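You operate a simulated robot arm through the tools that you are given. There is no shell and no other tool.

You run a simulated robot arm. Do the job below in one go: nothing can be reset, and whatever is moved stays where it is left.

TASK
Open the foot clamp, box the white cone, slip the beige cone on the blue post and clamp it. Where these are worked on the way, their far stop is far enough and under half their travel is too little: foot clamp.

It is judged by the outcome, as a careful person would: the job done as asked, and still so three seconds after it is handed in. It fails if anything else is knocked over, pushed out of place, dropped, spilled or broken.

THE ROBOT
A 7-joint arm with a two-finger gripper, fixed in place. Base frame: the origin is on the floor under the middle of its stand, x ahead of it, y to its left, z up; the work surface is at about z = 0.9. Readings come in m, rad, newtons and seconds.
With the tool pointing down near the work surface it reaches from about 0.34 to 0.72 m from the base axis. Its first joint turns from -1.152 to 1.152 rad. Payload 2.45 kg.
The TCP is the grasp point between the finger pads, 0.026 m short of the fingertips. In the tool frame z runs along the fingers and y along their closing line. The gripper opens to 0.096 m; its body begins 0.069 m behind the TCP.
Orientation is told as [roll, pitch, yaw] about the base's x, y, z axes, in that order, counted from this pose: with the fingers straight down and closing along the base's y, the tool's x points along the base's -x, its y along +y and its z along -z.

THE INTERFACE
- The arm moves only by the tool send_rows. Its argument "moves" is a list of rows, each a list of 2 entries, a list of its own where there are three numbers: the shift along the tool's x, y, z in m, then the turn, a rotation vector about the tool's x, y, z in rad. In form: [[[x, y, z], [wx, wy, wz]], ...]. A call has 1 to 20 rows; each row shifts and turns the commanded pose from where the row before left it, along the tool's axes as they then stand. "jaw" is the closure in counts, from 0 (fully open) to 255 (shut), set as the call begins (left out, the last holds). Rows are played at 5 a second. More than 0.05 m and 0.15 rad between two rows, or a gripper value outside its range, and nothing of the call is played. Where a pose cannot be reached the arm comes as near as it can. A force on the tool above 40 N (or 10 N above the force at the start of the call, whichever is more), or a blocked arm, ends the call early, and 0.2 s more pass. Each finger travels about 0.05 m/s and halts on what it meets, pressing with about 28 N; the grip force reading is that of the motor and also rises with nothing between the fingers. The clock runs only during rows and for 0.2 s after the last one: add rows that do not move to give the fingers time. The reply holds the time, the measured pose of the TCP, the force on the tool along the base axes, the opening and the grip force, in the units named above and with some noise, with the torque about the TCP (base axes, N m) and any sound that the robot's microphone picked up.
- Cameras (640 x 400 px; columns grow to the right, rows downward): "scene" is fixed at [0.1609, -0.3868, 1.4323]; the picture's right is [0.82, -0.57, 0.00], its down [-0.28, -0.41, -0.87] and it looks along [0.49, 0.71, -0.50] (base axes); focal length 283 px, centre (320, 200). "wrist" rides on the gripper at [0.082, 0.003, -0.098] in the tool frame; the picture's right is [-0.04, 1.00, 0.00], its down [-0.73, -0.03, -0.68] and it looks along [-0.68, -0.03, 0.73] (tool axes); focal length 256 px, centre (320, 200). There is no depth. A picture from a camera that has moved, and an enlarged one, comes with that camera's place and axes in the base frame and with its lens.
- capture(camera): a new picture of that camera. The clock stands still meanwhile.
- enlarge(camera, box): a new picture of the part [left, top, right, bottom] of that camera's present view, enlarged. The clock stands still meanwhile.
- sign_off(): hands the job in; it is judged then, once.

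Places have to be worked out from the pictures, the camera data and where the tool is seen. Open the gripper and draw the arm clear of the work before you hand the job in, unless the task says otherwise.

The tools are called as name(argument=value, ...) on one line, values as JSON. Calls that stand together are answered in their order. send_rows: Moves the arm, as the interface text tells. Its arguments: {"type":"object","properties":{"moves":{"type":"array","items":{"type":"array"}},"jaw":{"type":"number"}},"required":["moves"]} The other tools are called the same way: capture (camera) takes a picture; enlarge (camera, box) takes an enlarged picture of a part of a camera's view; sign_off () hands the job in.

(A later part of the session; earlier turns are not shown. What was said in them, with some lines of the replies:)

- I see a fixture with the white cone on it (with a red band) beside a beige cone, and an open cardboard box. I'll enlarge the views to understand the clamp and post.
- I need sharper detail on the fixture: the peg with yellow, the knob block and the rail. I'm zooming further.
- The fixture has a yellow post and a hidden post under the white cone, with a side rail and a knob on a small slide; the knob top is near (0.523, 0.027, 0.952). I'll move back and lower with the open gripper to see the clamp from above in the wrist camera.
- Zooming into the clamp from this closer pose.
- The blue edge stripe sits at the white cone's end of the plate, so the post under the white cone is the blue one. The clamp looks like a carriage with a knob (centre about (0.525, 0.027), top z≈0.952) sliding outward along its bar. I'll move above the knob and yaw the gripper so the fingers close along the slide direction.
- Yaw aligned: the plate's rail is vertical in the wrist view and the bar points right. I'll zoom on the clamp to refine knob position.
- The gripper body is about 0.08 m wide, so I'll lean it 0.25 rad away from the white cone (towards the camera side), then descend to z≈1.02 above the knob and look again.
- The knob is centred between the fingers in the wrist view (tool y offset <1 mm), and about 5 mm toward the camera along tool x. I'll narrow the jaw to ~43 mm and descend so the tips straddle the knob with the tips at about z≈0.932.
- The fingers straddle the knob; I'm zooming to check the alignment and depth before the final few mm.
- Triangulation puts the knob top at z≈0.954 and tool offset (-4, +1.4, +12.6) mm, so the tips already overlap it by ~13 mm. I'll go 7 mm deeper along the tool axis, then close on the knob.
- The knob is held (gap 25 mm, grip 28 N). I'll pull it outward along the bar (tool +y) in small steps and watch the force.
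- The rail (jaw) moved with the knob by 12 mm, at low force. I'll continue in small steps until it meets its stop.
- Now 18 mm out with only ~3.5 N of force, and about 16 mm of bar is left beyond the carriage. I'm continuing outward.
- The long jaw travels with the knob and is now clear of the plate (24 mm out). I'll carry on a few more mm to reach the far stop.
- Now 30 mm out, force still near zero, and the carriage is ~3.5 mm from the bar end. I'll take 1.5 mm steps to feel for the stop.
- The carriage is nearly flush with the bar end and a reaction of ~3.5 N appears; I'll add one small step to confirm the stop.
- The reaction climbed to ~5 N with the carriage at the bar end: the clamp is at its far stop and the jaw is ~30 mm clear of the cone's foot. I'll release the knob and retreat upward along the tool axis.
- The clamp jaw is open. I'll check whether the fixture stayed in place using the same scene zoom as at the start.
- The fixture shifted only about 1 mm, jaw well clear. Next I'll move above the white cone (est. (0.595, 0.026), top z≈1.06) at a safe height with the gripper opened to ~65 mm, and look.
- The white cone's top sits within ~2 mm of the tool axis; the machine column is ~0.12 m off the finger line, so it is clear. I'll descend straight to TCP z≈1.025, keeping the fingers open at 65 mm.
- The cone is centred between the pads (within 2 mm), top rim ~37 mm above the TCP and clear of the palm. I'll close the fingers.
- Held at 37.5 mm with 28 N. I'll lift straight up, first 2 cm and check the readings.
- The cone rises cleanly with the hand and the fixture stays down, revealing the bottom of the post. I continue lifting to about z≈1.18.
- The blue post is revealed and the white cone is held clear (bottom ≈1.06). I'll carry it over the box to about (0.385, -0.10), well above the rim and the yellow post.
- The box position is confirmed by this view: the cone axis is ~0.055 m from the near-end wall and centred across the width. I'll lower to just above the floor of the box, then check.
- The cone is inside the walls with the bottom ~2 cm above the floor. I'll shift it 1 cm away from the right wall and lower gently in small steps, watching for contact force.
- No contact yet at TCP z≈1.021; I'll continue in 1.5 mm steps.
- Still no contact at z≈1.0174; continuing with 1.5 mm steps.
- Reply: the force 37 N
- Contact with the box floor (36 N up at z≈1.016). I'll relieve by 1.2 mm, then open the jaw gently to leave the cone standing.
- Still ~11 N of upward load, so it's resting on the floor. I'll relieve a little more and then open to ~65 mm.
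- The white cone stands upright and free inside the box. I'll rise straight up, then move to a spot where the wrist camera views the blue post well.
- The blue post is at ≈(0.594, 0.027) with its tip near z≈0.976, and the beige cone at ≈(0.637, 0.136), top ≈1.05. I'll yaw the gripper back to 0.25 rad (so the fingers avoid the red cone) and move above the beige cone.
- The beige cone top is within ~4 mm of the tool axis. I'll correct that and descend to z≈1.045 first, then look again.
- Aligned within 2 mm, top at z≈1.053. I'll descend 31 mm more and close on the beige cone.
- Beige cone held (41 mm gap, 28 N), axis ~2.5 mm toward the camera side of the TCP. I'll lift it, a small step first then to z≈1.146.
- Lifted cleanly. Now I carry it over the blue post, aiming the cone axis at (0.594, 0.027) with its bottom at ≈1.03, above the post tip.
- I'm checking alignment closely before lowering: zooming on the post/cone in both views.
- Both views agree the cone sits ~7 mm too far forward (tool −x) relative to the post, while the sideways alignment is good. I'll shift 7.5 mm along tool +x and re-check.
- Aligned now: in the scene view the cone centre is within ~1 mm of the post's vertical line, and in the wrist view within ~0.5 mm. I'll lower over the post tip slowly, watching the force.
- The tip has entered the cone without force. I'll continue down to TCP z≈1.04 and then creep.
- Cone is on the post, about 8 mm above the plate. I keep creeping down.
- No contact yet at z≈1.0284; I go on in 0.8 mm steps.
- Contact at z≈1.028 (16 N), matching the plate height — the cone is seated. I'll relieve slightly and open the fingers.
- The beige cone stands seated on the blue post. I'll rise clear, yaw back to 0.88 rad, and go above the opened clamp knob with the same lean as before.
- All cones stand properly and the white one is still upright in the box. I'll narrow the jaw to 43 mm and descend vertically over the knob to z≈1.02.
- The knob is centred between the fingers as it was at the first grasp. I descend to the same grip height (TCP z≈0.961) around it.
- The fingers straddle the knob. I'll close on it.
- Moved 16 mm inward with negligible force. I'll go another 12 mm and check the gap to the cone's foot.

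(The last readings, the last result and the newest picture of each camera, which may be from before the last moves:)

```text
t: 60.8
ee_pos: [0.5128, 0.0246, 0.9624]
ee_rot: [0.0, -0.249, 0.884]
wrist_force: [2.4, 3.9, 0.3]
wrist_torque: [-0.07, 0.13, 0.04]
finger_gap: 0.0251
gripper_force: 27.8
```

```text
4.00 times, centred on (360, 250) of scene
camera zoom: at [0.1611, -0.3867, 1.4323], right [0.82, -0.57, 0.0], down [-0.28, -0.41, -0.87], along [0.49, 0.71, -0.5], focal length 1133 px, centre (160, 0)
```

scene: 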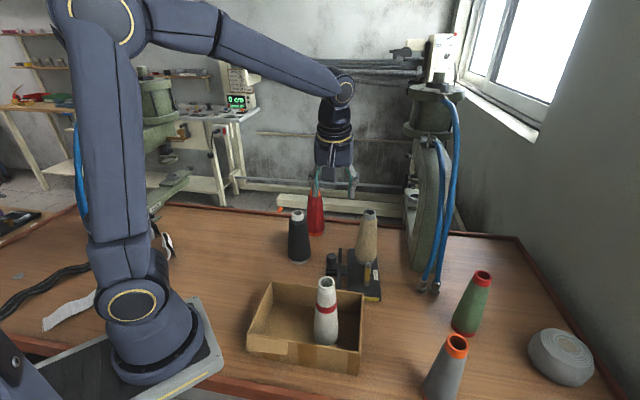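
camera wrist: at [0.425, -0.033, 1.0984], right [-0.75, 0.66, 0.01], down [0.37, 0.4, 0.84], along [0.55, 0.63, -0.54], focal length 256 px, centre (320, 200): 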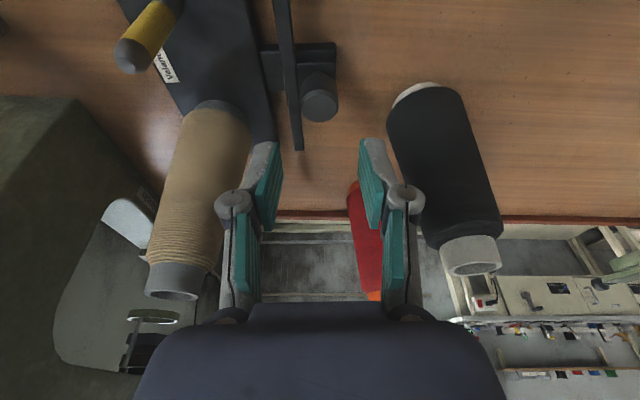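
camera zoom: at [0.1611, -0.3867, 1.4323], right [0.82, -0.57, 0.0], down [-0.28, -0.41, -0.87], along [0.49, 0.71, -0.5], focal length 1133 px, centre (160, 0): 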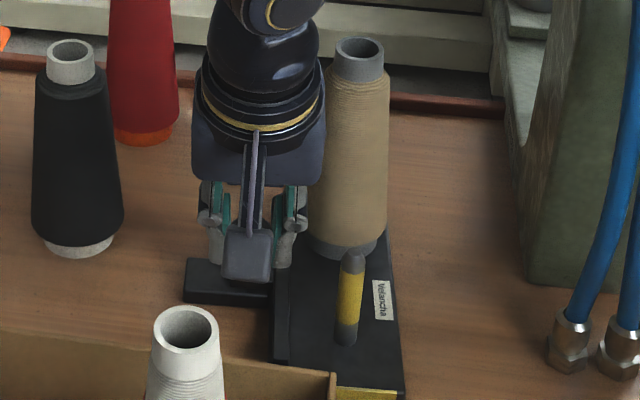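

27 mm in; about 6 mm remains to the original closed position. I continue with 2 mm steps, watching the reaction.

send_rows(moves=[[[0, -0.002, 0], [0, 0, 0]], [[0, -0.001, 0], [0, 0, 0]], [[0, 0, 0], [0, 0, 0]]], jaw=255)

enlarge(camera="wrist", box=[200, 70, 400, 230])

```text
t: 61.6
ee_pos: [0.5144, 0.0235, 0.9612]
ee_rot: [-0.002, -0.249, 0.882]
wrist_force: [1.5, 2.6, 0.0]
wrist_torque: [-0.05, 0.06, 0.02]
finger_gap: 0.0253
gripper_force: 27.9
```

```text
2.50 times, centred on (300, 150) of wrist
camera zoom: at [0.4475, -0.0541, 1.0372], right [-0.75, 0.66, 0.01], down [0.37, 0.4, 0.84], along [0.55, 0.63, -0.54], focal length 640 px, centre (370, 325)
```

zoom: 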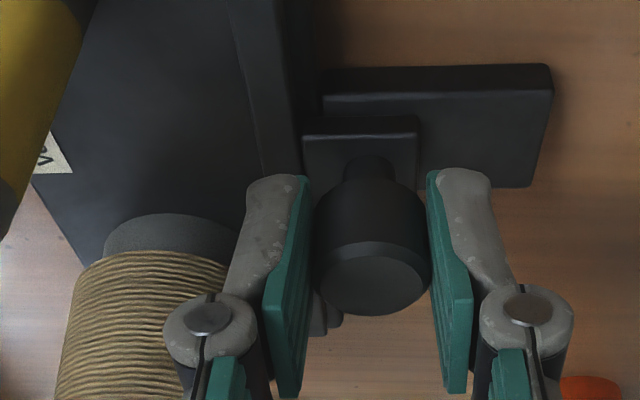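

Still only moving friction. I continue by 1.5 mm steps toward the foot.

send_rows(moves=[[[0, -0.0015, 0], [0, 0, 0]], [[0, -0.0015, 0], [0, 0, 0]], [[0, 0, 0], [0, 0, 0]]], jaw=255)

enlarge(camera="wrist", box=[200, 70, 400, 230])

enlarge(camera="scene", box=[320, 200, 400, 300])

```text
t: 62.4
ee_pos: [0.5162, 0.0213, 0.9616]
ee_rot: [0.001, -0.252, 0.885]
wrist_force: [-9.3, 8.6, 3.4]
wrist_torque: [0.16, 0.23, 0.12]
finger_gap: 0.0253
gripper_force: 28.1
```

```text
2.50 times, centred on (300, 150) of wrist
camera zoom: at [0.4493, -0.0555, 1.0373], right [-0.75, 0.66, 0.01], down [0.37, 0.4, 0.84], along [0.55, 0.63, -0.54], focal length 640 px, centre (370, 325)
```

zoom: 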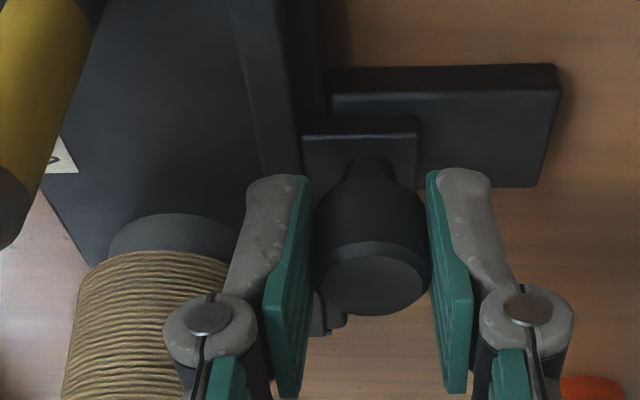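

```text
4.00 times, centred on (360, 250) of scene
camera zoom: at [0.1606, -0.3866, 1.4324], right [0.82, -0.57, 0.0], down [-0.28, -0.41, -0.87], along [0.49, 0.71, -0.5], focal length 1133 px, centre (160, 0)
```

zoom: 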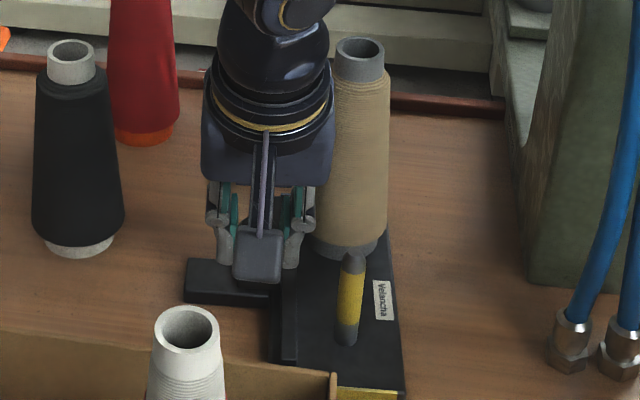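

The reaction jumped to ~13 N along the slide at 32 mm of travel: the jaw has met the cone's foot, with the plate and cone unmoved. I'll open the fingers just enough (≈34 mm) to release the knob and back out along the tool axis, then inspect.

send_rows(moves=[[[0, 0, 0], [0, 0, 0]], [[0, 0, 0], [0, 0, 0]], [[0, 0, 0], [0, 0, 0]]], jaw=165)

send_rows(moves=[[[0, 0, -0.015], [0, 0, 0]], [[0, 0, -0.025], [0, 0, 0]], [[0, 0, -0.03], [0, 0, 0]], [[0, 0, -0.04], [0, 0, 0]], [[0, 0, -0.04], [0, 0, 0]], [[0, 0, -0.04], [0, 0, 0]], [[0, 0, 0], [0, 0.125, 0]], [[0, 0, 0], [0, 0.125, 0]], [[0, 0, 0], [0, 0, 0]]], jaw=165)

capture(camera="wrist")

enlarge(camera="scene", box=[325, 230, 395, 305])

```text
t: 63.2
ee_pos: [0.5185, 0.0213, 0.9617]
ee_rot: [0.0, -0.25, 0.883]
wrist_force: [0.3, 0.4, -0.1]
wrist_torque: [-0.03, 0.0, -0.03]
finger_gap: 0.034
gripper_force: 0.1
```

```text
t: 65.2
ee_pos: [0.4879, -0.0149, 1.1456]
ee_rot: [0.001, 0.002, 0.883]
wrist_force: [0.4, -0.2, -0.5]
wrist_torque: [-0.01, 0.01, 0.01]
finger_gap: 0.0337
gripper_force: 0.0
```

```text
taken
camera wrist: at [0.4342, -0.0757, 1.2452], right [-0.75, 0.67, 0.0], down [0.49, 0.55, 0.68], along [0.45, 0.51, -0.73], focal length 256 px, centre (320, 200)
```

wrist: 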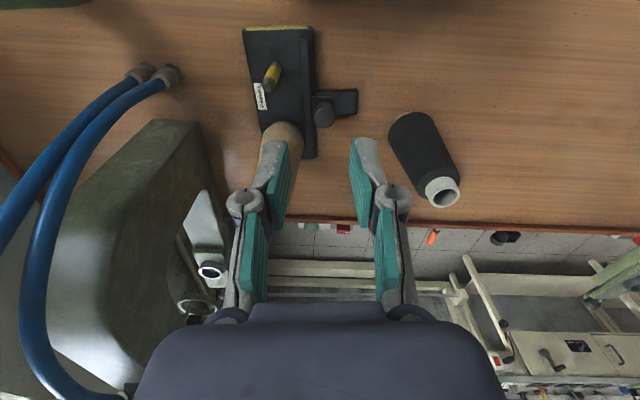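

```text
5.33 times, centred on (360, 268) of scene
camera zoom: at [0.1609, -0.3868, 1.4323], right [0.82, -0.57, 0.0], down [-0.28, -0.41, -0.87], along [0.49, 0.71, -0.5], focal length 1510 px, centre (107, -160)
```

zoom: 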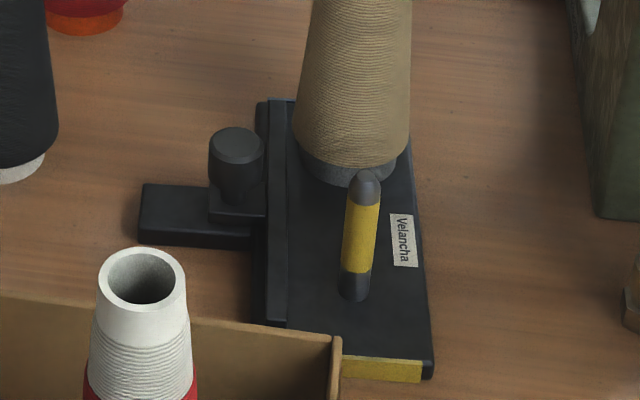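

The jaw is back on the plate beside the cone's foot. I'll compare carriage position against the initial clamped picture in a close wrist zoom.

enlarge(camera="wrist", box=[230, 15, 370, 165])

enlarge(camera="scene", box=[325, 240, 389, 304])

```text
2.67 times, centred on (300, 90) of wrist
camera zoom: at [0.4342, -0.0757, 1.2452], right [-0.75, 0.67, 0.0], down [0.49, 0.55, 0.68], along [0.45, 0.51, -0.73], focal length 683 px, centre (373, 493)
```

zoom: 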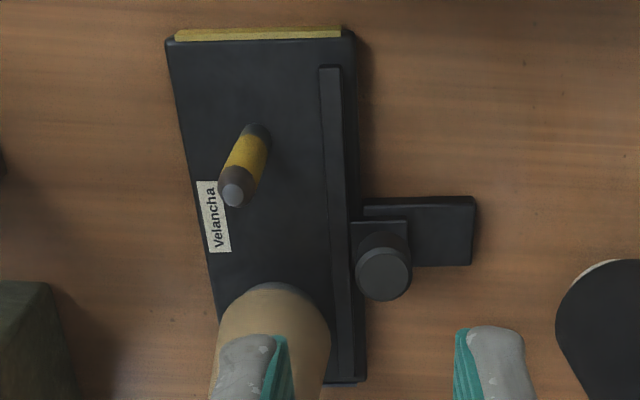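

```text
6.25 times, centred on (357, 272) of scene
camera zoom: at [0.1609, -0.3868, 1.4323], right [0.82, -0.57, 0.0], down [-0.28, -0.41, -0.87], along [0.49, 0.71, -0.5], focal length 1770 px, centre (89, -250)
```

zoom: 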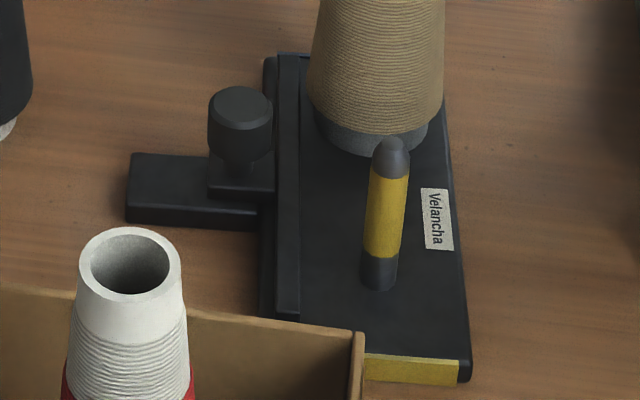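

The knob-to-post distance matches the initial clamped picture exactly, so the clamp is fully closed, and the beige cone sits just where the white one did. I'll open the gripper, rise well clear and turn the wrist back.

send_rows(moves=[[[0, 0, -0.03], [0, 0, 0]], [[0, 0, -0.04], [0, 0, 0]], [[0, 0, -0.04], [0, 0, 0]], [[0, 0, -0.03], [0, 0, 0]], [[0, 0, 0], [0, 0, 0.1264]], [[0, 0, 0], [0, 0, 0.1264]], [[0, 0, 0], [0, 0, 0.1264]], [[0, 0, 0], [0, 0, 0.1264]], [[0, 0, 0], [0, 0, 0.1264]], [[0, 0, 0], [0, 0, 0.1264]], [[0, 0, 0], [0, 0, 0.1264]], [[0.03, 0, 0], [0, 0, 0]], [[0.03, 0, 0], [0, 0, 0]], [[0, 0, 0], [0, 0, 0]]], jaw=0)

capture(camera="scene")

capture(camera="wrist")

enlarge(camera="scene", box=[230, 170, 430, 390])

```text
t: 68.2
ee_pos: [0.4283, -0.0159, 1.2848]
ee_rot: [-0.001, 0.001, -0.003]
wrist_force: [0.2, 0.5, 0.6]
wrist_torque: [0.01, 0.0, -0.03]
finger_gap: 0.0961
gripper_force: 0.0
```

```text
taken
```

scene: 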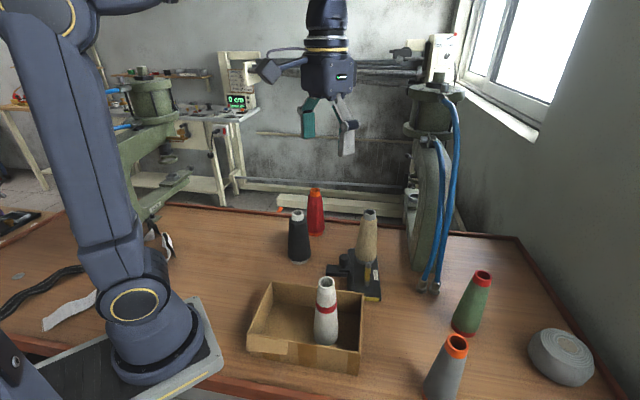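

```text
taken
camera wrist: at [0.3464, -0.0119, 1.3844], right [0.04, 1.0, 0.0], down [0.73, -0.03, 0.68], along [0.68, -0.03, -0.73], focal length 256 px, centre (320, 200)
```

wrist: 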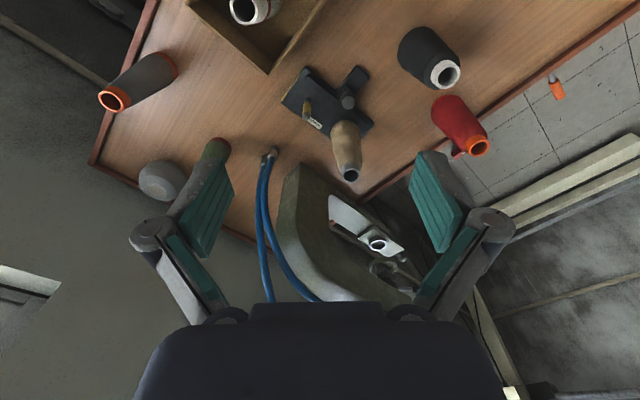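

```text
1.82 times, centred on (330, 280) of scene
camera zoom: at [0.1609, -0.3868, 1.4323], right [0.82, -0.57, 0.0], down [-0.28, -0.41, -0.87], along [0.49, 0.71, -0.5], focal length 515 px, centre (302, 54)
```

zoom: 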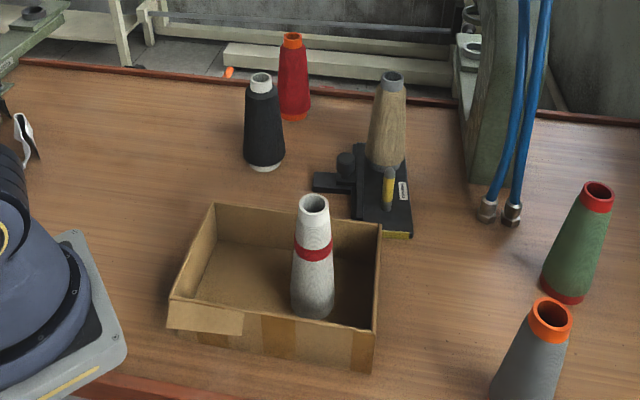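

The final pictures show the white cone upright in the box, the beige cone seated on the blue post and the clamp fully closed. The other cones are untouched, and the arm is clear with the gripper open, so I'm handing the job in.

sign_off()

```text
The job is handed in.
```

The job is done and handed in; I have not had a result back from the judging.

- **Foot clamp:** I pulled it out to its far stop to free the white cone. At the end I pushed it back in until it resisted at about 13 N. In the last close-up it sits where it did when the white cone was clamped.
- **White cone:** It stands upright on the floor of the box, clear of the walls. It is taller than the box, so its top sticks out above the rim.
- **Beige cone:** It is fully down on the blue post, in the same position the white cone had.
- **Everything else:** No other cone was touched. Opening the clamp slid the fixture plate about 1 mm, because it is not fixed to the table.

The gripper is open and the arm is raised clear of the work.
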